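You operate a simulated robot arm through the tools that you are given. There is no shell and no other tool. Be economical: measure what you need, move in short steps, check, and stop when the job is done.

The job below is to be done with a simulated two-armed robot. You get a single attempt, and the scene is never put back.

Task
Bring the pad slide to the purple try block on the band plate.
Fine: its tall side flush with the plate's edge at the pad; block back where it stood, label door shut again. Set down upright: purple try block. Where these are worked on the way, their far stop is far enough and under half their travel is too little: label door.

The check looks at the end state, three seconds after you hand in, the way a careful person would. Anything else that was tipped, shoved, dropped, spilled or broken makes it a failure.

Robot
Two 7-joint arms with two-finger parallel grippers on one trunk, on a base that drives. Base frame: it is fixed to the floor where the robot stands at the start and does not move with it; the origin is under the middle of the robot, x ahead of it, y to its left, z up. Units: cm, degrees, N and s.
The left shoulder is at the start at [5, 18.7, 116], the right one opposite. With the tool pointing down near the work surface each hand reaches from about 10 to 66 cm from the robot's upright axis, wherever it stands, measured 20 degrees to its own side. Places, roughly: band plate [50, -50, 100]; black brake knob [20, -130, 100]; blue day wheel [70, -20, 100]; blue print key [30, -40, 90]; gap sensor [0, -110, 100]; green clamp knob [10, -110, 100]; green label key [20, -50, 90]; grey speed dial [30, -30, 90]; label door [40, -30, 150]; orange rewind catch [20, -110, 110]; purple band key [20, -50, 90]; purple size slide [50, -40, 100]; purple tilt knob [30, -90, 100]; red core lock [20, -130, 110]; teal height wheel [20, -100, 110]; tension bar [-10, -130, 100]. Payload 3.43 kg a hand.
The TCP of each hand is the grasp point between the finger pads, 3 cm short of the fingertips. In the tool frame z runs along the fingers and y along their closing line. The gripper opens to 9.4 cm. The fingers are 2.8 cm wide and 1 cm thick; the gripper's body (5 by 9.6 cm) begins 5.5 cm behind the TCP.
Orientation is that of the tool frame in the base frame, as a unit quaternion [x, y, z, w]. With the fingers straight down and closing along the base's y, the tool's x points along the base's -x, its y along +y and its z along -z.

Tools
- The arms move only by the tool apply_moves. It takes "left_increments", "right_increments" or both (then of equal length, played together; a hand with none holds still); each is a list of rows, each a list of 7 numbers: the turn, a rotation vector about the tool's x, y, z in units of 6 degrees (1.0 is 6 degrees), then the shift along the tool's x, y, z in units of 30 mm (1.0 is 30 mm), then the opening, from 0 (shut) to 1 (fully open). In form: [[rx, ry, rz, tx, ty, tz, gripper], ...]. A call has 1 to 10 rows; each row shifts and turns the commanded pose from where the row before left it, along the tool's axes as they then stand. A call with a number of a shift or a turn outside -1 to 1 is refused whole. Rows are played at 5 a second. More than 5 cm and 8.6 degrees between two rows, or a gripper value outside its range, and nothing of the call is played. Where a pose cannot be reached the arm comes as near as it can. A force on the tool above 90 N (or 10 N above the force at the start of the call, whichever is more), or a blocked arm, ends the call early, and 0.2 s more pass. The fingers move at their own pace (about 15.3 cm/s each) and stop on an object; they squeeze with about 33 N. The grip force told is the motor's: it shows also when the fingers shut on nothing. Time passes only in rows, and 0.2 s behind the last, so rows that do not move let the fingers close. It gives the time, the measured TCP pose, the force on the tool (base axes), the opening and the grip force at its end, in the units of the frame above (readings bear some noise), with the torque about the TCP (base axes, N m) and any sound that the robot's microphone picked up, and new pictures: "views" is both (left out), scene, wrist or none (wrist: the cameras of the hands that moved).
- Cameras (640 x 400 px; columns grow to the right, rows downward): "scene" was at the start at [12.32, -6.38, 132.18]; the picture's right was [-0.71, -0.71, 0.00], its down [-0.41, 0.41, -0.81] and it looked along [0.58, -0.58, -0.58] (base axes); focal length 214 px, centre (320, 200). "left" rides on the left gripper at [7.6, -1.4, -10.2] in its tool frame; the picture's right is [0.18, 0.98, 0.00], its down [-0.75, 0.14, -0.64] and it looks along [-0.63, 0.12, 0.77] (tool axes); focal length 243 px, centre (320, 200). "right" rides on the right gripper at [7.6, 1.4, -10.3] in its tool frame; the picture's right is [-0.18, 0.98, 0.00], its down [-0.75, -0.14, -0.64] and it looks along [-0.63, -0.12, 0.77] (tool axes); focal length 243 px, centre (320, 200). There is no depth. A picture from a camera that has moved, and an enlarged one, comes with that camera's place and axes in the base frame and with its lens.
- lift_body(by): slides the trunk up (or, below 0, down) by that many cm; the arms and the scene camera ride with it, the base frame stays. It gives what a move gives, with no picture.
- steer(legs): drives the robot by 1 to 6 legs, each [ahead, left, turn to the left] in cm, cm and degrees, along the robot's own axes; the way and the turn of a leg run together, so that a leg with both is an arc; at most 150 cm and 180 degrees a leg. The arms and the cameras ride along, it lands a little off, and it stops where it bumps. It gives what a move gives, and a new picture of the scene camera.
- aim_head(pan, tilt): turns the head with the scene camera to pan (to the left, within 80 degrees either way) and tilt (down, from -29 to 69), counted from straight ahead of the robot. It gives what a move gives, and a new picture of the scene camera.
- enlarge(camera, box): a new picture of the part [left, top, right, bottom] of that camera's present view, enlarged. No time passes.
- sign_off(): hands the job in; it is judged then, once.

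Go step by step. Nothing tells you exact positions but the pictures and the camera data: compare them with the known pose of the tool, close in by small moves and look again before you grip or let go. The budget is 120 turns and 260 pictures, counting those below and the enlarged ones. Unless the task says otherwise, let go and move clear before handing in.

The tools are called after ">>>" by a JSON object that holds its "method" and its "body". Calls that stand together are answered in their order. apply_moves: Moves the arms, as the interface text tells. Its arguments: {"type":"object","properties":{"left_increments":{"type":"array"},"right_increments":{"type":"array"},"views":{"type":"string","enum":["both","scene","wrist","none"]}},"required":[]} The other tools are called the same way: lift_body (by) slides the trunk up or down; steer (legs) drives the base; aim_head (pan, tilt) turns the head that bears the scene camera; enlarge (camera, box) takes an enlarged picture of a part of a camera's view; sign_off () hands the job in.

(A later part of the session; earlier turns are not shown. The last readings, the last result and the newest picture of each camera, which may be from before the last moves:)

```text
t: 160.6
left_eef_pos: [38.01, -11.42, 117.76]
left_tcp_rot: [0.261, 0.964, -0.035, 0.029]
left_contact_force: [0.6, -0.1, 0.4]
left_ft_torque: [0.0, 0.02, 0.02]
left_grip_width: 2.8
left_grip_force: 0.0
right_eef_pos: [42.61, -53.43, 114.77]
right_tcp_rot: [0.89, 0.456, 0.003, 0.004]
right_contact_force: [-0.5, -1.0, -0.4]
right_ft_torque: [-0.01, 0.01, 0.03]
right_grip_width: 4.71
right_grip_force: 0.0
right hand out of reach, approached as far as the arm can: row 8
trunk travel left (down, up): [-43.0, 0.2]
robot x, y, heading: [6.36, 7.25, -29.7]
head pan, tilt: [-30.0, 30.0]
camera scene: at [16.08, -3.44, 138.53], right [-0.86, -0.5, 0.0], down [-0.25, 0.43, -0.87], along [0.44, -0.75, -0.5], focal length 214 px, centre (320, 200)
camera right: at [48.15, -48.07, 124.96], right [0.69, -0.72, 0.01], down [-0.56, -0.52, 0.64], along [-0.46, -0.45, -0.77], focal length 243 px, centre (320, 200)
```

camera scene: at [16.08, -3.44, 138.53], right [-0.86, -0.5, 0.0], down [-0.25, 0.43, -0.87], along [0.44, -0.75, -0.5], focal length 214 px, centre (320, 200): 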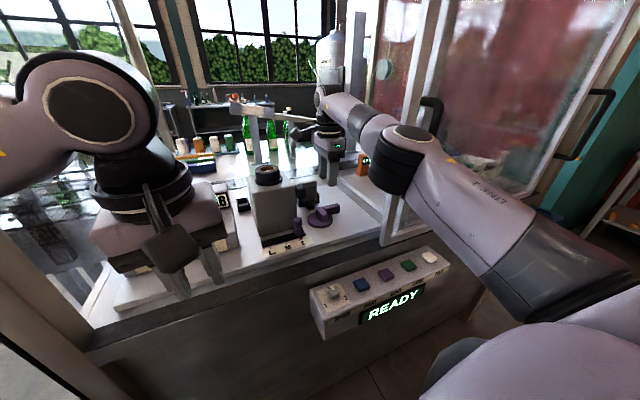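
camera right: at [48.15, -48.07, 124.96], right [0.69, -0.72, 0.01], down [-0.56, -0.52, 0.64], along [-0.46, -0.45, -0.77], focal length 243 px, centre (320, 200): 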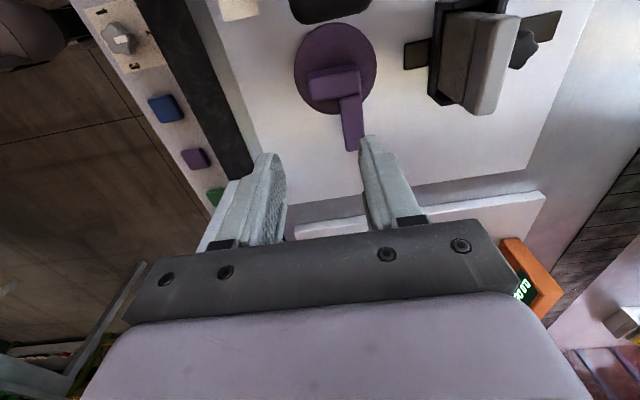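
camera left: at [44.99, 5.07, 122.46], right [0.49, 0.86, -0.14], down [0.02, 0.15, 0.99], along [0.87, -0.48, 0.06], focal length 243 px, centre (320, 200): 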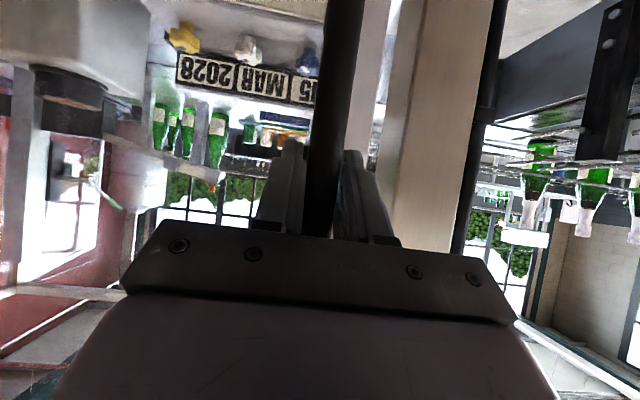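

A little base advance (4 cm) is needed. Then I go above the tall part.

>>> {"method": "steer", "body": {"legs": [[4, 0, 0]]}}

>>> {"method": "apply_moves", "body": {"right_increments": [[0, 0, 0, -0.65, -0.2, 1, 0.5], [0, 0, 0, -0.65, -0.2, 1, 0.5]], "views": "wrist"}}

```text
t: 161.4
left_eef_pos: [41.48, -13.42, 117.89]
left_tcp_rot: [0.261, 0.964, -0.035, 0.028]
left_contact_force: [-0.1, 0.2, -1.2]
left_ft_torque: [0.01, -0.02, 0.0]
left_grip_width: 2.8
left_grip_force: 0.1
right_eef_pos: [46.03, -55.5, 114.49]
right_tcp_rot: [0.89, 0.456, 0.002, 0.004]
right_contact_force: [0.1, 0.4, -0.9]
right_ft_torque: [-0.01, 0.02, 0.0]
right_grip_width: 4.69
right_grip_force: 0.1
trunk travel left (down, up): [-43.0, 0.2]
robot x, y, heading: [9.85, 5.65, -29.7]
head pan, tilt: [-30.0, 30.0]
camera scene: at [19.59, -5.46, 138.51], right [-0.86, -0.5, 0.0], down [-0.25, 0.43, -0.87], along [0.44, -0.75, -0.5], focal length 214 px, centre (320, 200)
```

scene: 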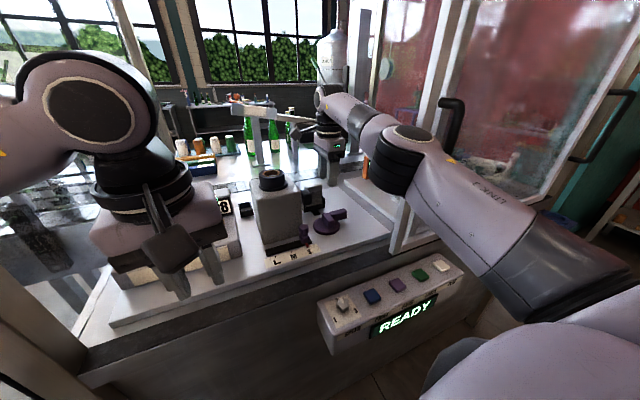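

```text
t: 162.0
left_eef_pos: [41.54, -13.1, 117.76]
left_tcp_rot: [0.261, 0.964, -0.036, 0.028]
left_contact_force: [-0.4, 0.9, 0.8]
left_ft_torque: [0.01, 0.01, 0.01]
left_grip_width: 2.81
left_grip_force: 0.1
right_eef_pos: [42.87, -57.68, 108.88]
right_tcp_rot: [0.889, 0.457, 0.002, 0.006]
right_contact_force: [0.0, -0.1, 0.2]
right_ft_torque: [-0.02, -0.01, 0.01]
right_grip_width: 4.71
right_grip_force: 0.0
trunk travel left (down, up): [-43.0, 0.2]
robot x, y, heading: [9.65, 5.47, -29.7]
head pan, tilt: [-30.0, 30.0]
camera right: at [48.36, -52.22, 119.13], right [0.69, -0.72, 0.01], down [-0.56, -0.53, 0.64], along [-0.46, -0.45, -0.77], focal length 243 px, centre (320, 200)
```

right: 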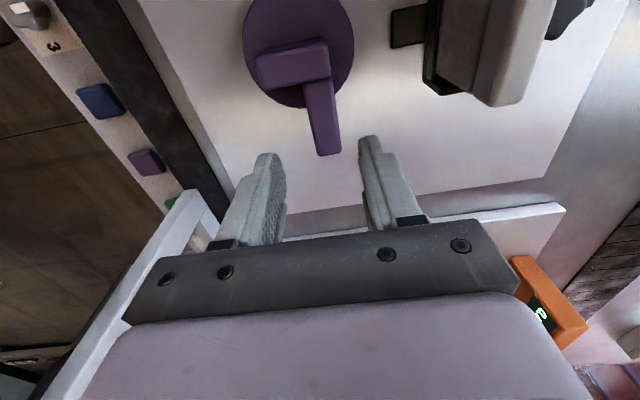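

Aligned with the tall part. I lower 6.5 cm and close on it.

>>> {"method": "apply_moves", "body": {"right_increments": [[0, 0, 0, 0, 0, 0.8, 0.5], [0, 0, 0, 0, 0, 0.8, 0.5], [0, 0, 0, 0, 0, 0.57, 0.5], [0, 0, 0, 0, 0, 0, 0], [0, 0, 0, 0, 0, 0, 0], [0, 0, 0, 0, 0, 0, 0]], "views": "wrist"}}

```text
t: 163.4
left_eef_pos: [41.43, -12.94, 117.93]
left_tcp_rot: [0.261, 0.964, -0.036, 0.029]
left_contact_force: [-0.7, 0.1, -0.5]
left_ft_torque: [0.04, 0.01, 0.0]
left_grip_width: 2.82
left_grip_force: 0.1
right_eef_pos: [42.84, -57.59, 102.4]
right_tcp_rot: [0.889, 0.457, 0.003, 0.007]
right_contact_force: [1.8, -0.1, 9.4]
right_ft_torque: [0.32, 0.01, -0.01]
right_grip_width: 2.16
right_grip_force: 32.6
trunk travel left (down, up): [-43.0, 0.2]
robot x, y, heading: [10.1, 5.47, -29.6]
head pan, tilt: [-30.0, 30.0]
camera right: at [48.44, -52.13, 112.81], right [0.69, -0.72, 0.01], down [-0.56, -0.52, 0.64], along [-0.46, -0.45, -0.77], focal length 243 px, centre (320, 200)
```

right: 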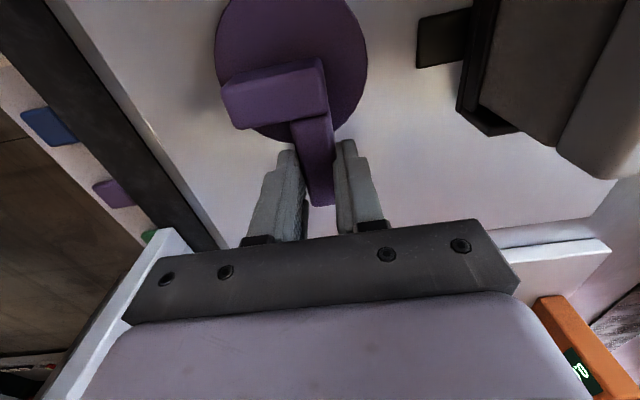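

Gripped. I lift and begin tilting the block upright in the air.

>>> {"method": "apply_moves", "body": {"right_increments": [[0, 0, 0, 0, 0, -0.8, 0], [0, 0, 0, 0.1, -0.4, -1, 0], [0, 0, 0, 0.1, -0.4, -1, 0], [0, -1, 0, 0, -0.3, -0.4, 0], [0, -1, 0, -0.1, 0, -0.4, 0], [0, -1, 0, -0.15, 0, -0.35, 0], [0, -1, 0, -0.2, 0, -0.35, 0], [0, -1, 0, -0.2, 0, -0.3, 0], [0, -1, 0, -0.2, 0, -0.3, 0]], "views": "both"}}

```text
t: 165.4
left_eef_pos: [41.42, -13.26, 117.81]
left_tcp_rot: [0.261, 0.964, -0.034, 0.028]
left_contact_force: [-0.1, 0.2, 0.2]
left_ft_torque: [-0.02, -0.03, 0.01]
left_grip_width: 2.81
left_grip_force: 0.0
right_eef_pos: [39.89, -56.17, 117.47]
right_tcp_rot: [0.847, 0.433, -0.274, 0.145]
right_contact_force: [0.6, 0.4, -1.3]
right_ft_torque: [0.0, -0.02, -0.03]
right_grip_width: 2.12
right_grip_force: 32.9
trunk travel left (down, up): [-43.0, 0.2]
robot x, y, heading: [9.65, 5.96, -29.8]
head pan, tilt: [-30.0, 30.0]
camera scene: at [19.5, -5.38, 138.53], right [-0.86, -0.5, 0.0], down [-0.25, 0.43, -0.87], along [0.44, -0.75, -0.5], focal length 214 px, centre (320, 200)
camera right: at [48.24, -47.08, 121.29], right [0.71, -0.69, 0.12], down [-0.26, -0.1, 0.96], along [-0.66, -0.71, -0.25], focal length 243 px, centre (320, 200)
```

scene: 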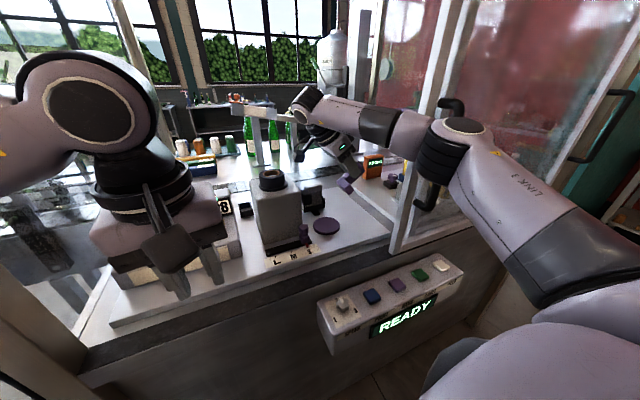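
right: 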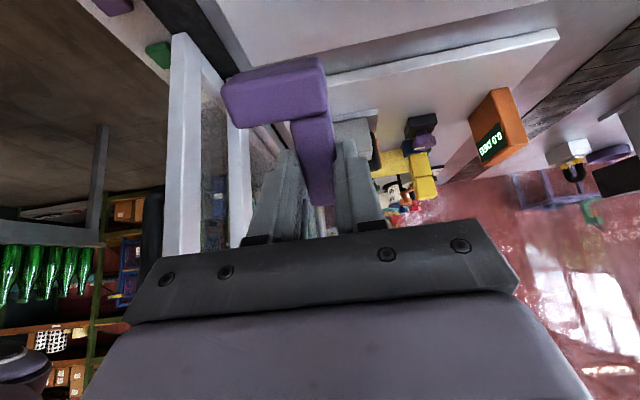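

The tilting works; the foot is coming down. I continue to ~72° and start yawing toward the front.

>>> {"method": "apply_moves", "body": {"right_increments": [[0, -1, 0, -0.2, 0, -0.2, 0], [0, -1, 0, 0, 0, 0, 0], [0, -1, 0, 0, 0, 0, 0], [0, -1, 0, 0, 0, 0, 0], [0, -1, 0, 0, 0, 0, 0], [0, -1, 0, 0, 0, 0, 0], [-0.95, 0, -0.31, 0, 0, 0, 0], [-0.95, 0, -0.31, 0, 0, 0, 0], [-0.95, 0, -0.31, 0, 0, 0, 0]], "views": "both"}}

```text
t: 167.4
left_eef_pos: [41.41, -13.3, 117.75]
left_tcp_rot: [0.261, 0.964, -0.034, 0.029]
left_contact_force: [0.6, -0.5, 0.3]
left_ft_torque: [0.04, -0.03, -0.03]
left_grip_width: 2.82
left_grip_force: 0.1
right_eef_pos: [39.68, -56.32, 118.16]
right_tcp_rot: [0.654, 0.475, -0.473, 0.351]
right_contact_force: [0.0, -0.1, -0.6]
right_ft_torque: [0.04, -0.03, -0.03]
right_grip_width: 2.15
right_grip_force: 33.3
trunk travel left (down, up): [-43.0, 0.2]
robot x, y, heading: [9.64, 5.84, -29.5]
head pan, tilt: [-30.0, 30.0]
camera scene: at [19.43, -5.41, 138.53], right [-0.86, -0.5, 0.0], down [-0.25, 0.43, -0.87], along [0.44, -0.75, -0.5], focal length 214 px, centre (320, 200)
camera right: at [44.82, -45.23, 114.16], right [0.92, -0.35, 0.18], down [-0.03, 0.41, 0.91], along [-0.4, -0.84, 0.36], focal length 243 px, centre (320, 200)
```

scene: 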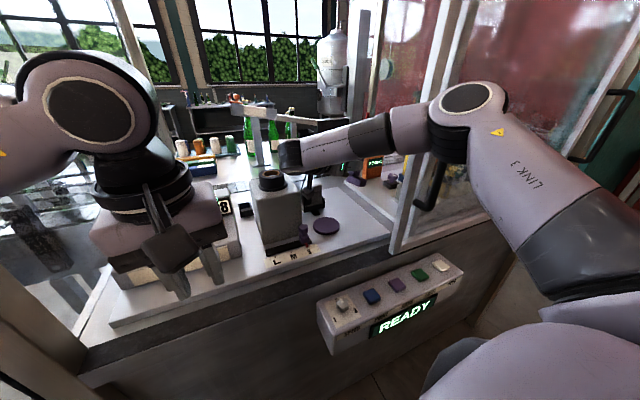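
right: 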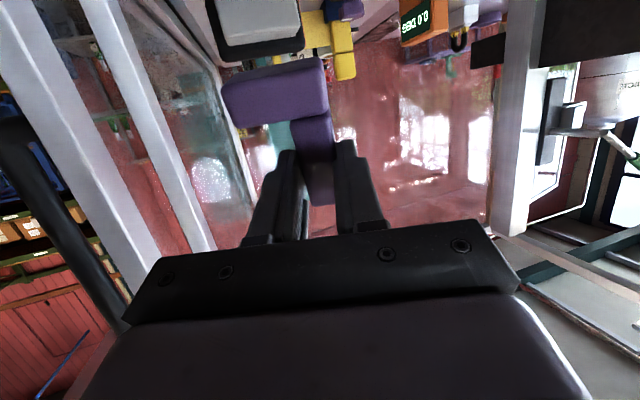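

On course: upright within ~18°. I keep yawing counter-clockwise so the hand points forward.

>>> {"method": "apply_moves", "body": {"right_increments": [[-0.95, 0, -0.31, 0, 0, 0, 0], [-0.95, 0, -0.31, 0, 0, 0, 0], [-0.95, 0, -0.31, 0, 0, 0, 0], [-0.95, 0, -0.31, 0, 0, 0, 0], [-0.95, 0, -0.31, 0, 0, 0, 0], [-0.95, 0, -0.31, 0, 0, 0, 0], [-0.95, 0, -0.31, 0, 0, 0, 0], [-0.95, 0, -0.31, 0, 0, 0, 0]], "views": "scene"}}

```text
t: 169.2
left_eef_pos: [41.36, -13.41, 117.7]
left_tcp_rot: [0.261, 0.964, -0.036, 0.029]
left_contact_force: [0.1, -0.2, 0.7]
left_ft_torque: [-0.01, 0.0, 0.02]
left_grip_width: 2.8
left_grip_force: 0.0
right_eef_pos: [39.87, -56.44, 118.23]
right_tcp_rot: [0.402, 0.7, -0.292, 0.513]
right_contact_force: [0.7, -0.6, -1.0]
right_ft_torque: [0.04, -0.01, 0.03]
right_grip_width: 2.14
right_grip_force: 33.0
trunk travel left (down, up): [-43.0, 0.2]
robot x, y, heading: [9.47, 5.29, -29.5]
head pan, tilt: [-30.0, 30.0]
camera scene: at [19.44, -5.43, 138.53], right [-0.86, -0.5, 0.0], down [-0.25, 0.43, -0.87], along [0.44, -0.75, -0.5], focal length 214 px, centre (320, 200)
```

scene: 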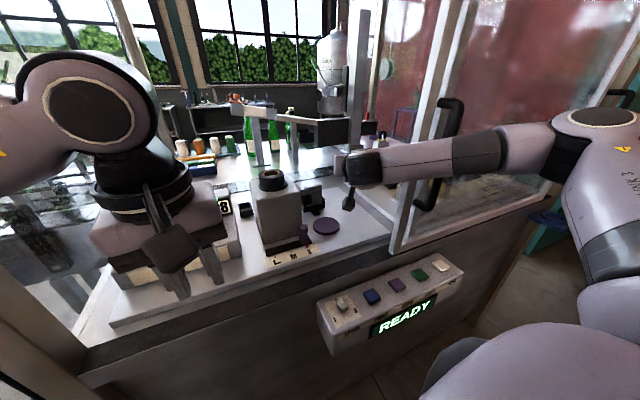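

Nearly there (18° residual lean). I shift left over the plate, add a little tilt, and lower most of the way.

>>> {"method": "apply_moves", "body": {"right_increments": [[0, -0.3, 0, 0, 0.7, 0, 0], [0, 0, 0, 0, 0.7, 0, 0], [0, 0, 0, 0, 0.7, 0, 0], [0, 0, 0, 0.7, 0, 0.2, 0], [0, 0, 0, 0.8, 0, 0.25, 0], [0, 0, 0, 0.8, 0, 0.25, 0]], "views": "both"}}

```text
t: 170.6
left_eef_pos: [41.35, -13.33, 117.81]
left_tcp_rot: [0.262, 0.964, -0.036, 0.029]
left_contact_force: [0.8, -0.1, 0.0]
left_ft_torque: [0.02, 0.0, -0.03]
left_grip_width: 2.84
left_grip_force: 0.1
right_eef_pos: [45.34, -53.13, 111.25]
right_tcp_rot: [0.398, 0.691, -0.299, 0.525]
right_contact_force: [-0.7, 0.1, -1.3]
right_ft_torque: [0.05, 0.03, -0.01]
right_grip_width: 2.15
right_grip_force: 33.3
trunk travel left (down, up): [-43.0, 0.2]
robot x, y, heading: [9.77, 5.38, -29.6]
head pan, tilt: [-30.0, 30.0]
camera scene: at [19.48, -5.44, 138.53], right [-0.86, -0.5, 0.0], down [-0.25, 0.43, -0.87], along [0.44, -0.75, -0.5], focal length 214 px, centre (320, 200)
camera right: at [40.5, -42.16, 106.62], right [0.87, 0.45, 0.18], down [-0.33, 0.28, 0.9], along [0.35, -0.85, 0.4], focal length 243 px, centre (320, 200)
```

scene: 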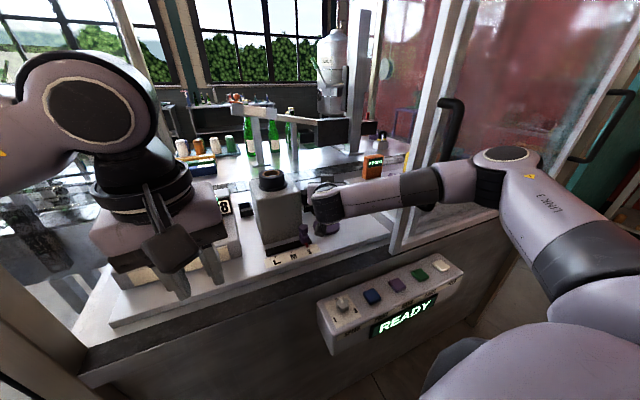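
right: 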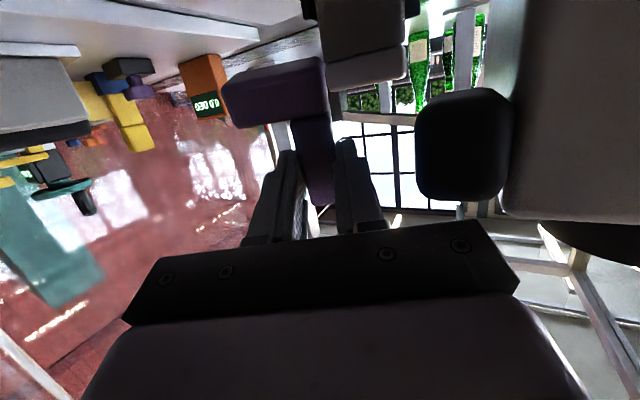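

Centred over the plate. I lower gently until the base touches.

>>> {"method": "apply_moves", "body": {"right_increments": [[0, 0, 0, 0.7, 0, 0.2, 0], [0, 0, 0, 0.7, 0, 0.2, 0], [0, 0, 0, 0.3, 0, 0.1, 0], [0, 0, 0, 0.2, 0, 0.06, 0]], "views": "both"}}

>>> {"method": "enlarge", "body": {"camera": "scene", "box": [270, 160, 390, 270]}}

```text
t: 171.6
left_eef_pos: [41.58, -13.32, 117.8]
left_tcp_rot: [0.261, 0.964, -0.035, 0.029]
left_contact_force: [0.3, 0.7, 0.1]
left_ft_torque: [0.04, 0.03, 0.0]
left_grip_width: 2.83
left_grip_force: 0.1
right_eef_pos: [45.46, -53.25, 105.05]
right_tcp_rot: [0.398, 0.691, -0.299, 0.524]
right_contact_force: [-0.6, -0.1, -0.8]
right_ft_torque: [0.08, 0.03, -0.04]
right_grip_width: 2.11
right_grip_force: 32.8
trunk travel left (down, up): [-43.0, 0.2]
robot x, y, heading: [9.1, 5.92, -29.9]
head pan, tilt: [-30.0, 30.0]
camera scene: at [19.49, -5.41, 138.53], right [-0.86, -0.5, 0.0], down [-0.25, 0.43, -0.87], along [0.44, -0.75, -0.5], focal length 214 px, centre (320, 200)
camera right: at [40.61, -42.28, 100.58], right [0.87, 0.45, 0.18], down [-0.33, 0.28, 0.9], along [0.35, -0.85, 0.4], focal length 243 px, centre (320, 200)
```

scene: 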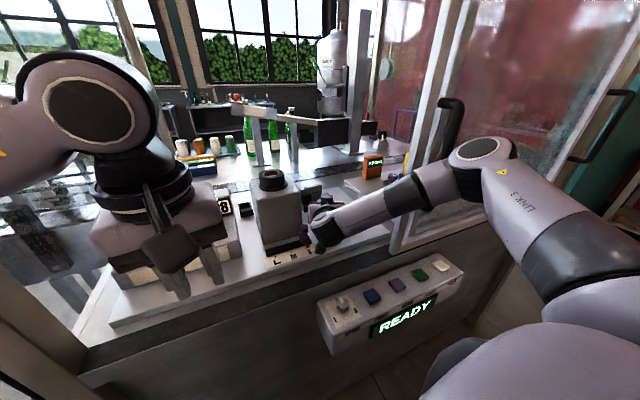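
right: 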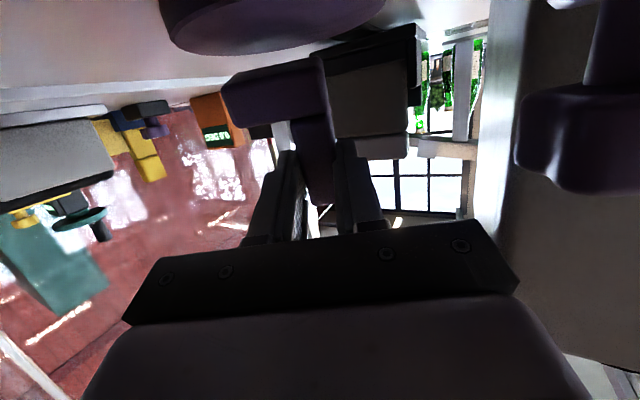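

```text
3.64 times, centred on (330, 215) of scene
camera zoom: at [19.49, -5.41, 138.53], right [-0.86, -0.5, 0.0], down [-0.25, 0.43, -0.87], along [0.44, -0.75, -0.5], focal length 780 px, centre (284, 146)
```

zoom: 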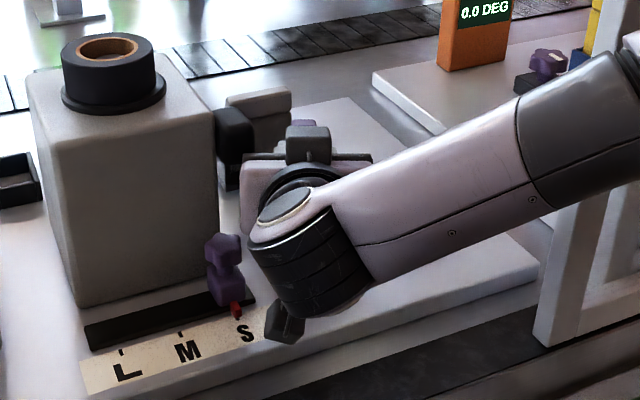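

Still no contact; I lower in half-centimetre steps.

>>> {"method": "apply_moves", "body": {"right_increments": [[0, 0, 0, 0.16, 0, 0.05, 0], [0, 0, 0, 0, 0, 0, 0], [0, 0, 0, 0.12, 0, 0.04, 0], [0, 0, 0, 0, 0, 0, 0]], "views": "wrist"}}

```text
t: 172.6
left_eef_pos: [41.45, -13.28, 117.83]
left_tcp_rot: [0.261, 0.964, -0.034, 0.029]
left_contact_force: [0.4, 0.3, -0.6]
left_ft_torque: [0.01, 0.01, 0.03]
left_grip_width: 2.81
left_grip_force: 0.1
right_eef_pos: [45.55, -53.37, 104.46]
right_tcp_rot: [0.397, 0.69, -0.299, 0.526]
right_contact_force: [0.0, -0.7, 4.6]
right_ft_torque: [-0.25, 0.08, -0.06]
right_grip_width: 2.14
right_grip_force: 33.4
trunk travel left (down, up): [-43.0, 0.2]
robot x, y, heading: [9.41, 5.57, -29.8]
head pan, tilt: [-30.0, 30.0]
camera right: at [40.7, -42.29, 99.83], right [0.87, 0.45, 0.18], down [-0.34, 0.29, 0.9], along [0.35, -0.84, 0.4], focal length 243 px, centre (320, 200)
```

right: 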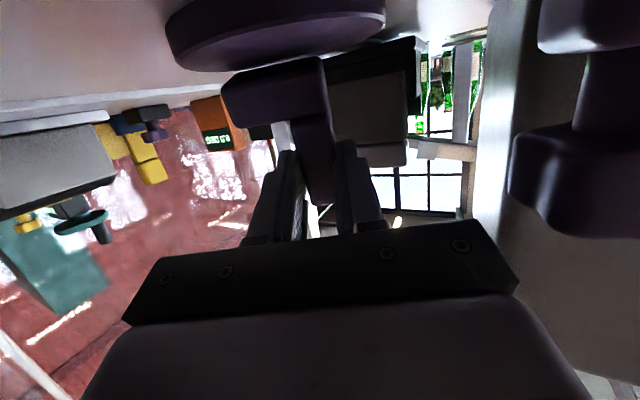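

Contact felt. I press a little further so the block aligns to the plate in the grip.

>>> {"method": "apply_moves", "body": {"right_increments": [[0, 0, 0, 0.12, 0, 0.04, 0], [0, 0, 0, 0, 0, 0, 0]], "views": "wrist"}}

```text
t: 173.2
left_eef_pos: [41.39, -13.13, 117.91]
left_tcp_rot: [0.261, 0.964, -0.035, 0.03]
left_contact_force: [0.2, -0.5, -0.1]
left_ft_torque: [-0.01, 0.04, -0.01]
left_grip_width: 2.83
left_grip_force: 0.1
right_eef_pos: [45.42, -53.27, 104.28]
right_tcp_rot: [0.397, 0.687, -0.301, 0.528]
right_contact_force: [-1.5, -0.4, 19.0]
right_ft_torque: [-0.61, -0.02, -0.03]
right_grip_width: 2.16
right_grip_force: 32.7
trunk travel left (down, up): [-43.0, 0.2]
robot x, y, heading: [9.56, 5.65, -29.8]
head pan, tilt: [-30.0, 30.0]
camera right: at [40.74, -42.28, 99.72], right [0.87, 0.45, 0.18], down [-0.34, 0.29, 0.89], along [0.35, -0.84, 0.41], focal length 243 px, centre (320, 200)
```

right: 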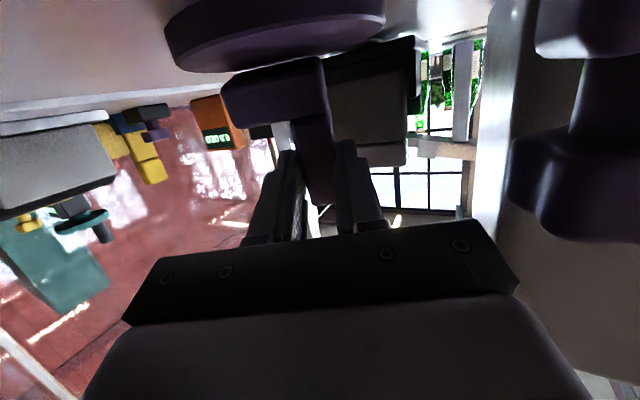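

The block touches with ~15° forward lean, within its stable range. I release so it settles upright.

>>> {"method": "apply_moves", "body": {"right_increments": [[0, 0, 0, 0, 0, 0, 0.4], [0, 0, 0, 0, 0, 0, 0.4], [0, 0, 0, 0, 0, 0, 0.4], [0, 0, 0, 0, 0, 0, 0.4]], "views": "wrist"}}

```text
t: 174.2
left_eef_pos: [41.47, -13.49, 117.72]
left_tcp_rot: [0.261, 0.964, -0.034, 0.029]
left_contact_force: [0.6, 0.9, -0.9]
left_ft_torque: [0.0, -0.01, 0.01]
left_grip_width: 2.84
left_grip_force: 0.1
right_eef_pos: [45.43, -53.28, 103.84]
right_tcp_rot: [0.398, 0.691, -0.3, 0.524]
right_contact_force: [0.2, 0.3, 0.0]
right_ft_torque: [0.0, -0.02, 0.0]
right_grip_width: 3.78
right_grip_force: 0.1
trunk travel left (down, up): [-43.0, 0.2]
robot x, y, heading: [9.67, 5.51, -29.5]
head pan, tilt: [-30.0, 30.0]
camera right: at [40.72, -42.32, 99.33], right [0.87, 0.45, 0.18], down [-0.33, 0.28, 0.9], along [0.35, -0.85, 0.4], focal length 243 px, centre (320, 200)
```

right: 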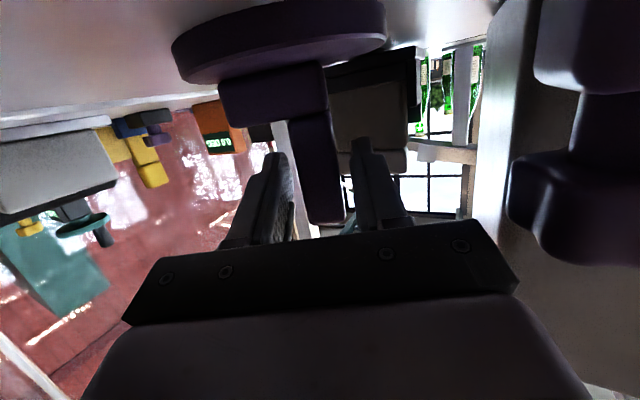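

The block stands upright on the plate. I withdraw straight up.

>>> {"method": "apply_moves", "body": {"right_increments": [[0, 0, 0, -0.4, 0, -0.1, 0.45], [0, 0, 0, -0.9, 0, -0.24, 0.5], [0, 0, 0, -0.97, 0, -0.26, 0.5], [0, 0, 0, -0.97, 0, -0.26, 0.5], [0, 0, 0, -0.97, 0, -0.26, 0.5]], "views": "scene"}}

>>> {"method": "enlarge", "body": {"camera": "scene", "box": [270, 160, 390, 270]}}

```text
t: 175.4
left_eef_pos: [41.48, -13.33, 117.78]
left_tcp_rot: [0.261, 0.964, -0.035, 0.029]
left_contact_force: [-1.0, 0.3, -1.4]
left_ft_torque: [-0.01, 0.04, -0.01]
left_grip_width: 2.8
left_grip_force: 0.1
right_eef_pos: [45.53, -53.37, 116.87]
right_tcp_rot: [0.398, 0.69, -0.301, 0.525]
right_contact_force: [0.0, -0.3, 0.0]
right_ft_torque: [-0.01, 0.0, -0.02]
right_grip_width: 4.71
right_grip_force: 0.1
trunk travel left (down, up): [-43.0, 0.2]
robot x, y, heading: [9.6, 5.34, -29.8]
head pan, tilt: [-30.0, 30.0]
camera scene: at [19.51, -5.39, 138.53], right [-0.86, -0.5, 0.0], down [-0.25, 0.43, -0.87], along [0.44, -0.75, -0.5], focal length 214 px, centre (320, 200)
```

scene: 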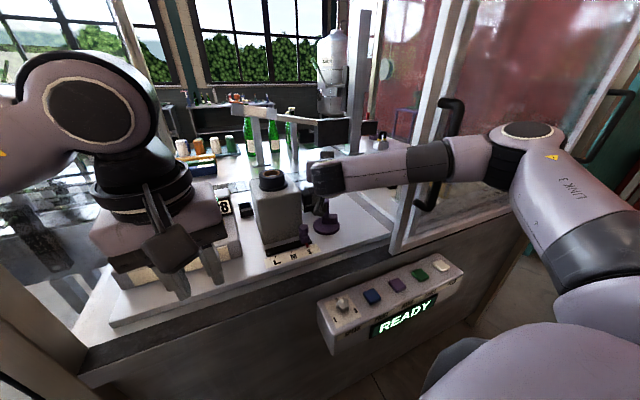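

```text
3.64 times, centred on (330, 215) of scene
camera zoom: at [19.51, -5.39, 138.53], right [-0.86, -0.5, 0.0], down [-0.25, 0.43, -0.87], along [0.44, -0.75, -0.5], focal length 780 px, centre (284, 146)
```

zoom: 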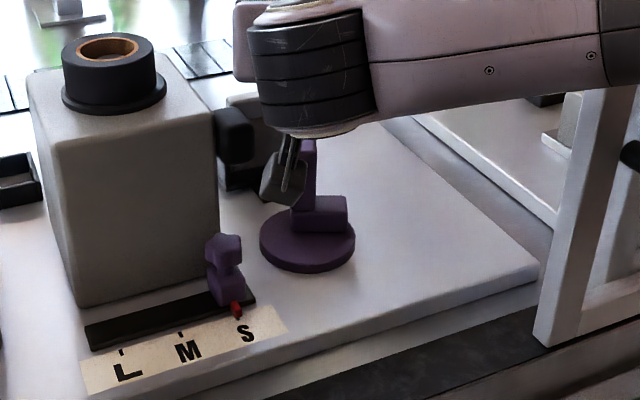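

The block stands upright, foot to the right. I bring the hand back to vertical above it, keeping this yaw.

>>> {"method": "apply_moves", "body": {"right_increments": [[0, 1, 0, 0, 0, 0, 0.5], [0, 1, 0, 0, 0, 0, 0.5], [0, 1, 0, 0, 0, 0, 0.5], [0, 1, 0, 0, 0, 0, 0.5], [0, 1, 0, 0, 0, 0, 0.5], [0, 1, 0, 0, 0, 0, 0.5], [0, 1, 0, 0, 0, 0, 0.5], [0, 1, 0, 0, 0, 0, 0.5], [0, 1, 0, 0, 0, 0, 0.5], [0, 1, 0, 0, 0, 0, 0.5]], "views": "none"}}

>>> {"method": "apply_moves", "body": {"right_increments": [[0, 1, 0, 0, 0, 0, 0.5], [0, 1, 0, 0, 0, 0, 0.5], [0, 0.4, 0, 0, 0, 0.5, 0.5]], "views": "wrist"}}

```text
t: 177.6
left_eef_pos: [41.45, -13.46, 117.81]
left_tcp_rot: [0.261, 0.964, -0.035, 0.029]
left_contact_force: [0.4, -0.4, 0.0]
left_ft_torque: [-0.01, 0.0, 0.02]
left_grip_width: 2.79
left_grip_force: 0.1
right_eef_pos: [45.51, -53.41, 116.86]
right_tcp_rot: [0.494, 0.86, -0.06, 0.108]
right_contact_force: [-0.1, 0.2, 1.0]
right_ft_torque: [0.03, 0.01, 0.01]
right_grip_width: 4.7
right_grip_force: 0.1
trunk travel left (down, up): [-43.0, 0.2]
robot x, y, heading: [9.41, 5.59, -29.8]
head pan, tilt: [-30.0, 30.0]
```

```text
t: 178.4
left_eef_pos: [41.41, -13.36, 117.85]
left_tcp_rot: [0.261, 0.964, -0.035, 0.029]
left_contact_force: [-0.8, 0.5, 0.2]
left_ft_torque: [-0.01, 0.04, -0.01]
left_grip_width: 2.8
left_grip_force: 0.1
right_eef_pos: [45.58, -53.49, 115.23]
right_tcp_rot: [0.498, 0.867, 0.003, -0.002]
right_contact_force: [0.8, -0.6, 0.3]
right_ft_torque: [-0.03, -0.02, 0.0]
right_grip_width: 4.71
right_grip_force: 0.0
trunk travel left (down, up): [-43.0, 0.2]
robot x, y, heading: [9.47, 5.6, -30.0]
head pan, tilt: [-30.0, 30.0]
camera right: at [42.94, -46.34, 125.65], right [0.94, 0.34, 0.0], down [0.26, -0.73, 0.64], along [0.22, -0.6, -0.77], focal length 243 px, centre (320, 200)
```

right: 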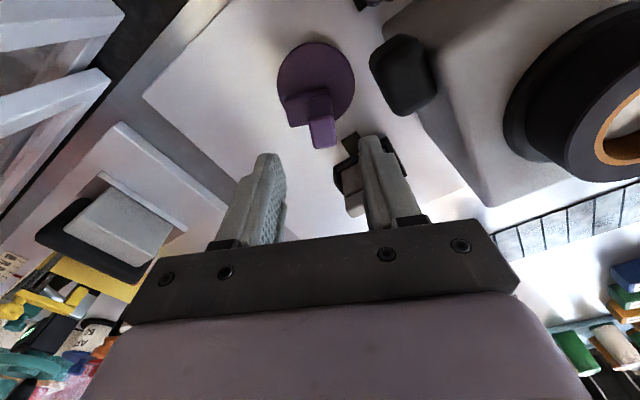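

The block's top is about 1 cm ahead of the TCP. I centre, lower, grip and lift; then rotate clockwise so the foot faces front.

>>> {"method": "apply_moves", "body": {"right_increments": [[0, 0, 0, -0.3, 0, 0.6, 0.5], [0, 0, 0, 0, 0, 0.9, 0.5], [0, 0, 0, 0, 0, 0.9, 0.5], [0, 0, 0, 0, 0, 0.8, 0.5], [0, 0, 0, 0, 0, 0, 0], [0, 0, 0, 0, 0, 0, 0], [0, 0, 0, 0, 0, 0, 0], [0, 0, 0, 0, 0, -0.7, 0]], "views": "wrist"}}

```text
t: 180.2
left_eef_pos: [41.43, -13.31, 117.85]
left_tcp_rot: [0.262, 0.964, -0.035, 0.029]
left_contact_force: [0.1, 0.1, 0.7]
left_ft_torque: [-0.03, -0.03, 0.0]
left_grip_width: 2.81
left_grip_force: 0.1
right_eef_pos: [45.86, -54.25, 107.95]
right_tcp_rot: [0.498, 0.867, 0.002, 0.0]
right_contact_force: [0.5, 0.3, -1.1]
right_ft_torque: [0.0, 0.0, 0.03]
right_grip_width: 2.59
right_grip_force: 32.7
trunk travel left (down, up): [-43.0, 0.2]
robot x, y, heading: [9.6, 5.5, -29.8]
head pan, tilt: [-30.0, 30.0]
camera right: at [43.33, -47.03, 118.22], right [0.94, 0.34, 0.0], down [0.26, -0.72, 0.64], along [0.22, -0.6, -0.77], focal length 243 px, centre (320, 200)
```

right: 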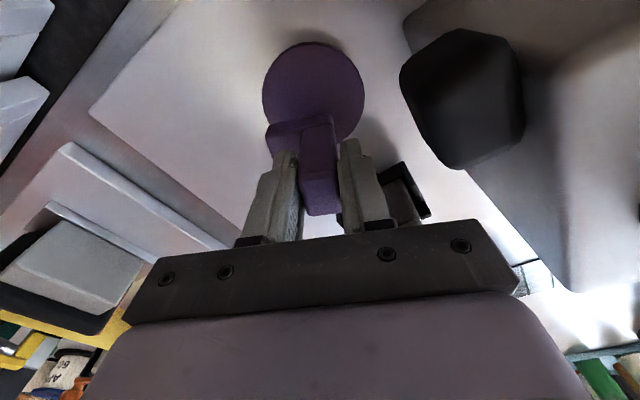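

Held. I rotate clockwise ~66° to bring the foot to the front.

>>> {"method": "apply_moves", "body": {"right_increments": [[0, 0, 1, 0, 0, 0, 0], [0, 0, 1, 0, 0, 0, 0], [0, 0, 1, 0, 0, 0, 0], [0, 0, 1, 0, 0, 0, 0], [0, 0, 1, 0, 0, 0, 0], [0, 0, 1, 0, 0, 0, 0], [0, 0, 1, 0, 0, 0, 0], [0, 0, 1, 0, 0, 0, 0], [0, 0, 1, 0, 0, 0, 0], [0, 0, 1, 0, 0, 0, 0]], "views": "none"}}

>>> {"method": "apply_moves", "body": {"right_increments": [[0, 0, 1, 0, 0, 0, 0]], "views": "wrist"}}

>>> {"method": "enlarge", "body": {"camera": "right", "box": [180, 0, 480, 240]}}

```text
t: 182.4
left_eef_pos: [41.42, -13.39, 117.81]
left_tcp_rot: [0.261, 0.964, -0.035, 0.028]
left_contact_force: [-0.2, -0.1, -0.2]
left_ft_torque: [-0.01, 0.01, 0.0]
left_grip_width: 2.82
left_grip_force: 0.2
right_eef_pos: [45.86, -54.26, 107.85]
right_tcp_rot: [0.865, 0.501, 0.001, -0.001]
right_contact_force: [-0.1, 1.1, -0.6]
right_ft_torque: [-0.01, 0.0, 0.0]
right_grip_width: 2.59
right_grip_force: 32.9
trunk travel left (down, up): [-43.0, 0.2]
robot x, y, heading: [9.3, 5.39, -29.6]
head pan, tilt: [-30.0, 30.0]
```

```text
t: 182.8
left_eef_pos: [41.36, -13.29, 117.82]
left_tcp_rot: [0.261, 0.964, -0.034, 0.028]
left_contact_force: [-0.6, 0.4, -0.3]
left_ft_torque: [-0.02, -0.01, 0.04]
left_grip_width: 2.83
left_grip_force: 0.1
right_eef_pos: [45.96, -54.24, 107.84]
right_tcp_rot: [0.89, 0.455, 0.002, -0.001]
right_contact_force: [0.3, 0.8, -1.8]
right_ft_torque: [-0.02, -0.01, 0.0]
right_grip_width: 2.59
right_grip_force: 33.2
trunk travel left (down, up): [-43.0, 0.2]
robot x, y, heading: [9.84, 5.33, -29.5]
head pan, tilt: [-30.0, 30.0]
camera right: at [51.52, -49.0, 118.18], right [0.69, -0.72, 0.0], down [-0.56, -0.53, 0.64], along [-0.46, -0.44, -0.77], focal length 243 px, centre (320, 200)
```

right: 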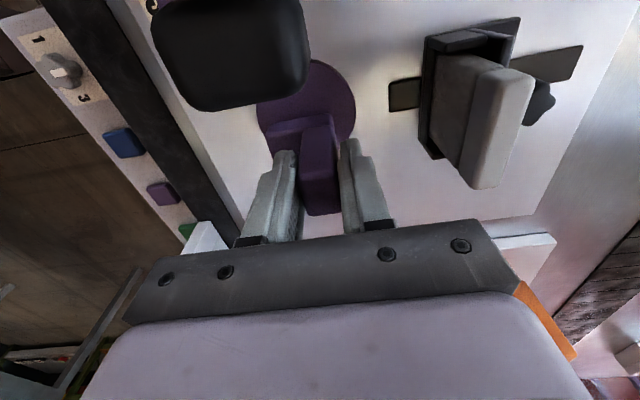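

```text
1.67 times, centred on (330, 120) of right
camera zoom: at [51.52, -49.0, 118.18], right [0.69, -0.72, 0.0], down [-0.56, -0.53, 0.64], along [-0.46, -0.44, -0.77], focal length 404 px, centre (303, 333)
```

zoom: 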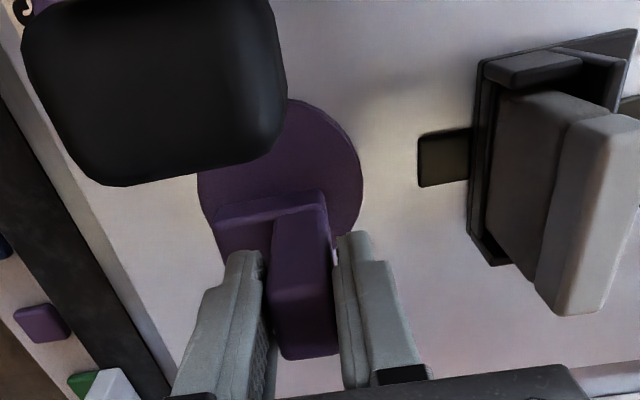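

Orientation is right. I set the block with its tall side at the plate's far edge, release and rise.

>>> {"method": "apply_moves", "body": {"right_increments": [[0, 0, 0, 0.1, 0.62, 0, 0], [0, 0, 0, 0, 0, 0.5, 0], [0, 0, 0, 0, 0, 0.27, 0], [0, 0, 0, 0, 0, 0, 0.4], [0, 0, 0, 0, 0, 0, 0.4], [0, 0, 0, 0, 0, -0.8, 0.4], [0, 0, 0, 0, 0, -1, 0.4], [0, 0, 0, 0, 0, -1, 0.3], [0, 0, 0, 0, -0.5, -0.6, 0.1]], "views": "wrist"}}

>>> {"method": "enlarge", "body": {"camera": "right", "box": [240, 0, 540, 200]}}

```text
t: 184.8
left_eef_pos: [41.33, -13.3, 117.82]
left_tcp_rot: [0.261, 0.964, -0.035, 0.029]
left_contact_force: [-0.2, -0.1, 0.7]
left_ft_torque: [0.02, -0.01, 0.01]
left_grip_width: 2.8
left_grip_force: 0.2
right_eef_pos: [46.09, -54.32, 116.02]
right_tcp_rot: [0.891, 0.455, 0.001, -0.002]
right_contact_force: [-0.5, -0.7, 0.1]
right_ft_torque: [0.04, -0.01, -0.03]
right_grip_width: 0.95
right_grip_force: 0.1
right hand out of reach, approached as far as the arm can: row 7, 8, 9
trunk travel left (down, up): [-43.0, 0.2]
robot x, y, heading: [9.74, 5.4, -29.8]
head pan, tilt: [-30.0, 30.0]
camera right: at [51.81, -48.88, 126.3], right [0.69, -0.72, 0.0], down [-0.56, -0.53, 0.64], along [-0.46, -0.44, -0.77], focal length 243 px, centre (320, 200)
```

right: 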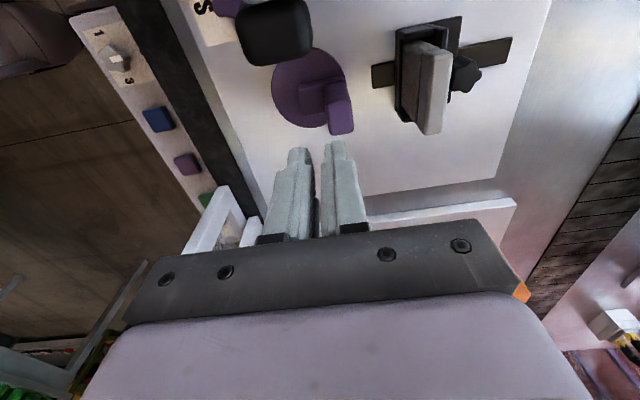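

```text
2.00 times, centred on (390, 100) of right
camera zoom: at [51.81, -48.88, 126.3], right [0.69, -0.72, 0.0], down [-0.56, -0.53, 0.64], along [-0.46, -0.44, -0.77], focal length 485 px, centre (180, 400)
```

zoom: 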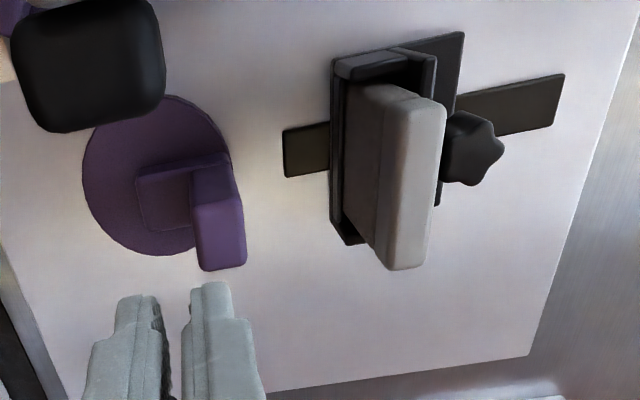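

The block stands with its tall side at the plate's far edge. Next: turn the hand back, drive 8 cm ahead and get above the pad to pull it by its sides.

>>> {"method": "apply_moves", "body": {"right_increments": [[0, 0, -1, 0, 0, 0, 0.5], [0, 0, -1, 0, 0, 0, 0.5], [0, 0, -1, 0, 0, 0, 0.5], [0, 0, -1, 0, 0, 0, 0.5], [0, 0, -1, 0, 0, 0, 0.5], [0, 0, -1, 0, 0, 0, 0.5], [0, 0, -1, 0, 0, 0, 0.5], [0, 0, -1, 0, 0, 0, 0.5], [0, 0, -1, 0, 0, 0, 0.7], [0, 0, -1, 0, 0, 0, 0.9]], "views": "none"}}

>>> {"method": "apply_moves", "body": {"right_increments": [[0, 0, -1, 0, 0, 0, 0.9], [0, 0, -1, 0, 0, 0, 0.9], [0, 0, -1, 0, 0, 0, 0.9], [0, 0, -1, 0, 0, 0, 0.9], [0, 0, -1, 0, 0, 0, 0.9]], "views": "none"}}

>>> {"method": "steer", "body": {"legs": [[8, -0.8, 0]]}}

>>> {"method": "apply_moves", "body": {"right_increments": [[0, 0, 0, -0.4, 0, 0.5, 0.9]], "views": "wrist"}}

```text
t: 187.0
left_eef_pos: [41.47, -13.32, 117.75]
left_tcp_rot: [0.262, 0.964, -0.035, 0.029]
left_contact_force: [0.4, -0.6, -0.4]
left_ft_torque: [-0.02, 0.01, -0.02]
left_grip_width: 2.81
left_grip_force: 0.1
right_eef_pos: [46.26, -54.21, 115.92]
right_tcp_rot: [0.542, 0.841, 0.002, 0.001]
right_contact_force: [-0.3, -0.5, -0.2]
right_ft_torque: [-0.01, 0.0, -0.01]
right_grip_width: 8.5
right_grip_force: 0.0
trunk travel left (down, up): [-43.0, 0.2]
robot x, y, heading: [9.23, 4.76, -29.2]
head pan, tilt: [-30.0, 30.0]
```

```text
t: 188.2
left_eef_pos: [41.38, -13.31, 117.88]
left_tcp_rot: [0.261, 0.964, -0.034, 0.028]
left_contact_force: [0.0, 0.7, -0.3]
left_ft_torque: [0.01, 0.0, 0.02]
left_grip_width: 2.82
left_grip_force: 0.1
right_eef_pos: [45.99, -54.06, 115.96]
right_tcp_rot: [0.307, 0.952, 0.001, 0.001]
right_contact_force: [1.0, -0.1, -1.4]
right_ft_torque: [0.01, -0.02, -0.02]
right_grip_width: 8.45
right_grip_force: 0.0
trunk travel left (down, up): [-43.0, 0.2]
robot x, y, heading: [9.68, 5.09, -29.7]
head pan, tilt: [-30.0, 30.0]
```

```text
t: 189.3
left_eef_pos: [48.06, -18.0, 117.76]
left_tcp_rot: [0.261, 0.964, -0.035, 0.029]
left_contact_force: [-0.2, -0.2, 0.4]
left_ft_torque: [0.01, -0.01, 0.0]
left_grip_width: 2.83
left_grip_force: 0.0
right_eef_pos: [52.72, -58.79, 115.79]
right_tcp_rot: [0.307, 0.952, 0.002, 0.001]
right_contact_force: [0.3, 0.0, -0.7]
right_ft_torque: [0.02, 0.05, 0.01]
right_grip_width: 8.46
right_grip_force: 0.1
trunk travel left (down, up): [-43.0, 0.2]
robot x, y, heading: [15.99, 0.95, -29.6]
head pan, tilt: [-30.0, 30.0]
camera scene: at [26.06, -10.07, 138.52], right [-0.86, -0.5, 0.0], down [-0.25, 0.43, -0.87], along [0.44, -0.75, -0.5], focal length 214 px, centre (320, 200)
```

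scene: 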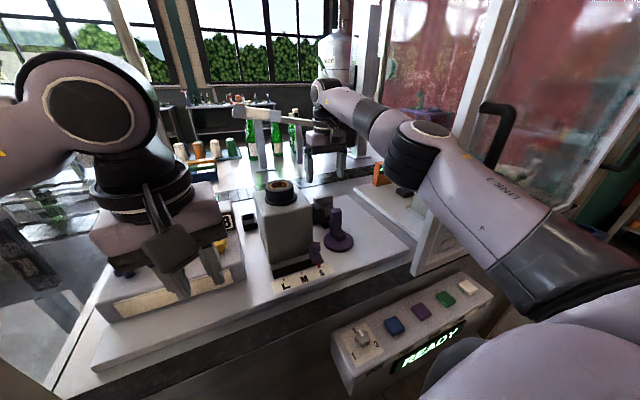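

```text
t: 189.7
left_eef_pos: [47.94, -18.02, 117.81]
left_tcp_rot: [0.261, 0.964, -0.035, 0.029]
left_contact_force: [1.1, 0.6, -0.3]
left_ft_torque: [0.0, 0.0, 0.01]
left_grip_width: 2.81
left_grip_force: 0.0
right_eef_pos: [52.81, -59.23, 114.29]
right_tcp_rot: [0.307, 0.952, 0.001, 0.001]
right_contact_force: [-0.4, -0.1, 0.6]
right_ft_torque: [0.03, -0.01, 0.0]
right_grip_width: 8.44
right_grip_force: 0.0
right hand out of reach, approached as far as the arm can: row 1
trunk travel left (down, up): [-43.0, 0.2]
robot x, y, heading: [16.31, 0.88, -29.9]
head pan, tilt: [-30.0, 30.0]
camera right: at [47.42, -53.52, 124.5], right [0.72, 0.69, 0.0], down [0.53, -0.56, 0.64], along [0.45, -0.46, -0.77], focal length 243 px, centre (320, 200)
```

right: 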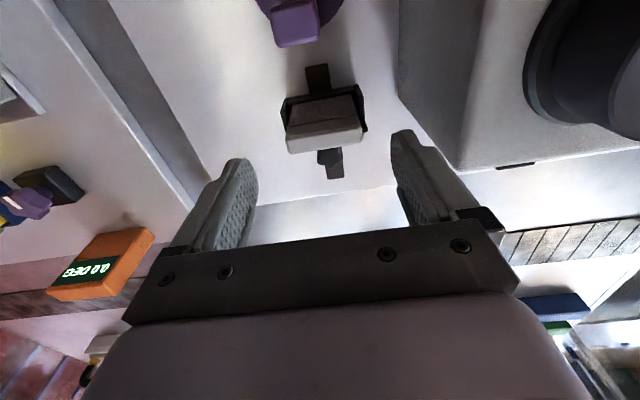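

I centre over the pad, lower, and grip it by its sides; then pull it towards the plate by backing the base 4 cm.

>>> {"method": "apply_moves", "body": {"right_increments": [[0, 0, 0, -0.1, 0.13, 0.8, 0.9], [0, 0, 0, 0, 0, 0.8, 0.9], [0, 0, 0, 0, 0, 0.67, 0.9], [0, 0, 0, 0, 0, 0, 0.3], [0, 0, 0, 0, 0, 0, 0.3], [0, 0, 0, 0, 0, 0, 0.3]], "views": "wrist"}}

>>> {"method": "steer", "body": {"legs": [[-4, 0.4, 0]]}}

>>> {"method": "apply_moves", "body": {"right_increments": [[0, 0, 0, 0, 0, 0, 0.3]], "views": "wrist"}}

```text
t: 191.1
left_eef_pos: [47.89, -17.94, 117.84]
left_tcp_rot: [0.26, 0.964, -0.035, 0.028]
left_contact_force: [0.3, -0.3, 0.7]
left_ft_torque: [-0.01, 0.05, 0.0]
left_grip_width: 2.83
left_grip_force: 0.2
right_eef_pos: [53.35, -58.97, 107.38]
right_tcp_rot: [0.307, 0.952, 0.001, 0.0]
right_contact_force: [-0.8, 0.0, 0.0]
right_ft_torque: [-0.01, 0.01, -0.02]
right_grip_width: 6.13
right_grip_force: 33.3
trunk travel left (down, up): [-43.0, 0.2]
robot x, y, heading: [16.01, 1.12, -29.7]
head pan, tilt: [-30.0, 30.0]
camera right: at [47.99, -53.44, 117.68], right [0.72, 0.69, 0.0], down [0.53, -0.56, 0.64], along [0.45, -0.46, -0.77], focal length 243 px, centre (320, 200)
```

right: 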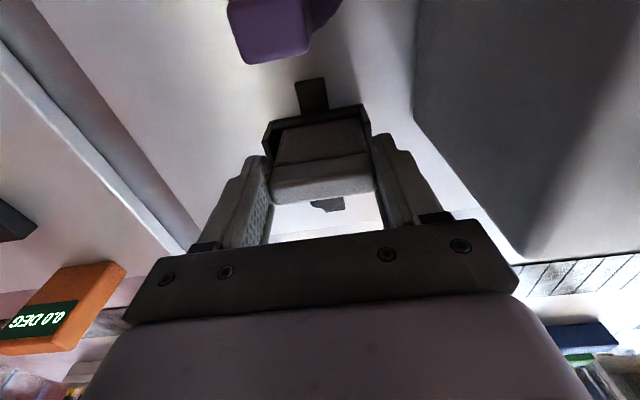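

```text
t: 192.0
left_eef_pos: [44.65, -15.55, 117.9]
left_tcp_rot: [0.261, 0.964, -0.035, 0.029]
left_contact_force: [-0.2, 1.5, 0.2]
left_ft_torque: [0.01, -0.03, -0.01]
left_grip_width: 2.83
left_grip_force: 0.1
right_eef_pos: [50.04, -56.73, 107.4]
right_tcp_rot: [0.307, 0.952, 0.001, 0.001]
right_contact_force: [0.0, 0.5, -0.7]
right_ft_torque: [-0.02, 0.0, -0.01]
right_grip_width: 6.13
right_grip_force: 32.7
trunk travel left (down, up): [-43.0, 0.2]
robot x, y, heading: [12.95, 3.2, -29.5]
head pan, tilt: [-30.0, 30.0]
camera scene: at [22.64, -7.66, 138.54], right [-0.86, -0.5, 0.0], down [-0.25, 0.43, -0.87], along [0.44, -0.75, -0.5], focal length 214 px, centre (320, 200)
```

scene: 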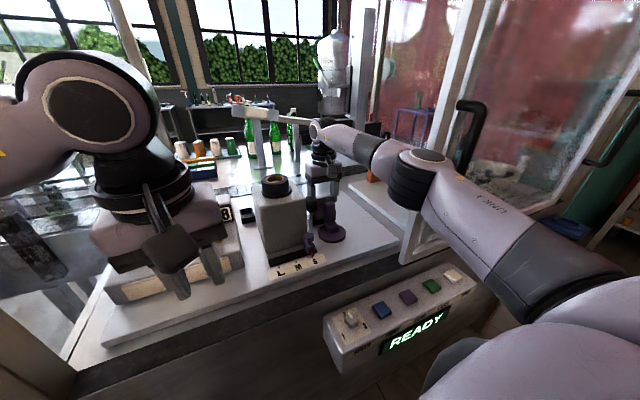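

```text
t: 192.4
left_eef_pos: [44.71, -15.66, 117.84]
left_tcp_rot: [0.261, 0.964, -0.036, 0.029]
left_contact_force: [-0.2, 0.3, 0.3]
left_ft_torque: [0.0, -0.02, 0.02]
left_grip_width: 2.81
left_grip_force: 0.0
right_eef_pos: [49.98, -56.73, 107.31]
right_tcp_rot: [0.307, 0.952, 0.002, 0.002]
right_contact_force: [-1.2, -0.9, -0.2]
right_ft_torque: [-0.03, 0.01, -0.03]
right_grip_width: 6.14
right_grip_force: 32.9
trunk travel left (down, up): [-43.0, 0.2]
robot x, y, heading: [13.05, 3.14, -29.6]
head pan, tilt: [-30.0, 30.0]
camera right: at [44.72, -51.09, 117.67], right [0.72, 0.69, 0.0], down [0.53, -0.56, 0.64], along [0.45, -0.46, -0.77], focal length 243 px, centre (320, 200)
```

right: 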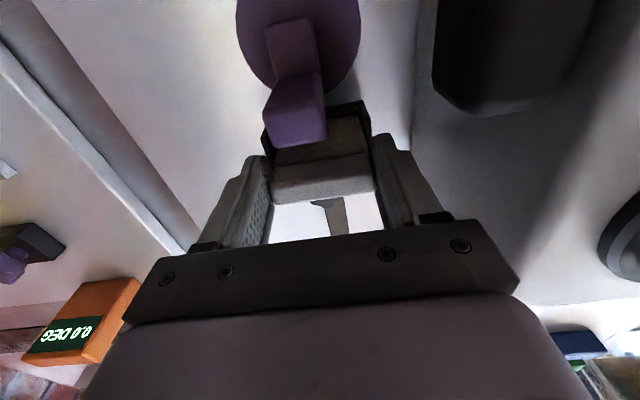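

The pad came along 4 cm. I zoom in on the gap between pad, block and plate.

>>> {"method": "enlarge", "body": {"camera": "right", "box": [220, 0, 400, 200]}}

>>> {"method": "enlarge", "body": {"camera": "scene", "box": [290, 170, 370, 260]}}

```text
2.00 times, centred on (310, 100) of right
camera zoom: at [44.72, -51.09, 117.67], right [0.72, 0.69, 0.0], down [0.53, -0.56, 0.64], along [0.45, -0.46, -0.77], focal length 485 px, centre (340, 400)
```

zoom: 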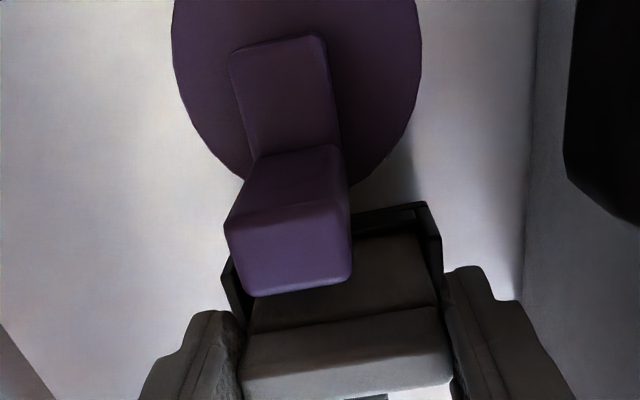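

```text
4.44 times, centred on (330, 215) of scene
camera zoom: at [22.7, -7.69, 138.53], right [-0.86, -0.5, 0.0], down [-0.25, 0.43, -0.87], along [0.44, -0.75, -0.5], focal length 953 px, centre (276, 133)
```

zoom: 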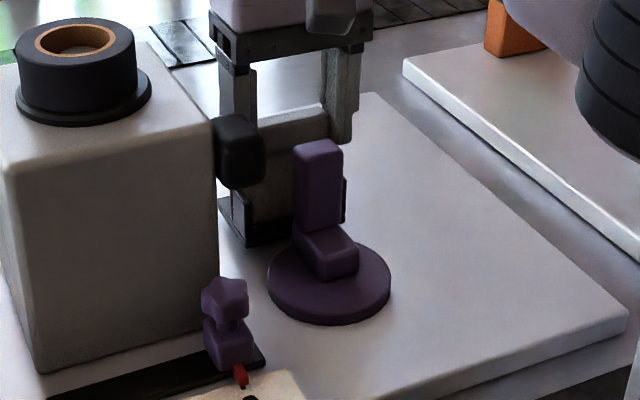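

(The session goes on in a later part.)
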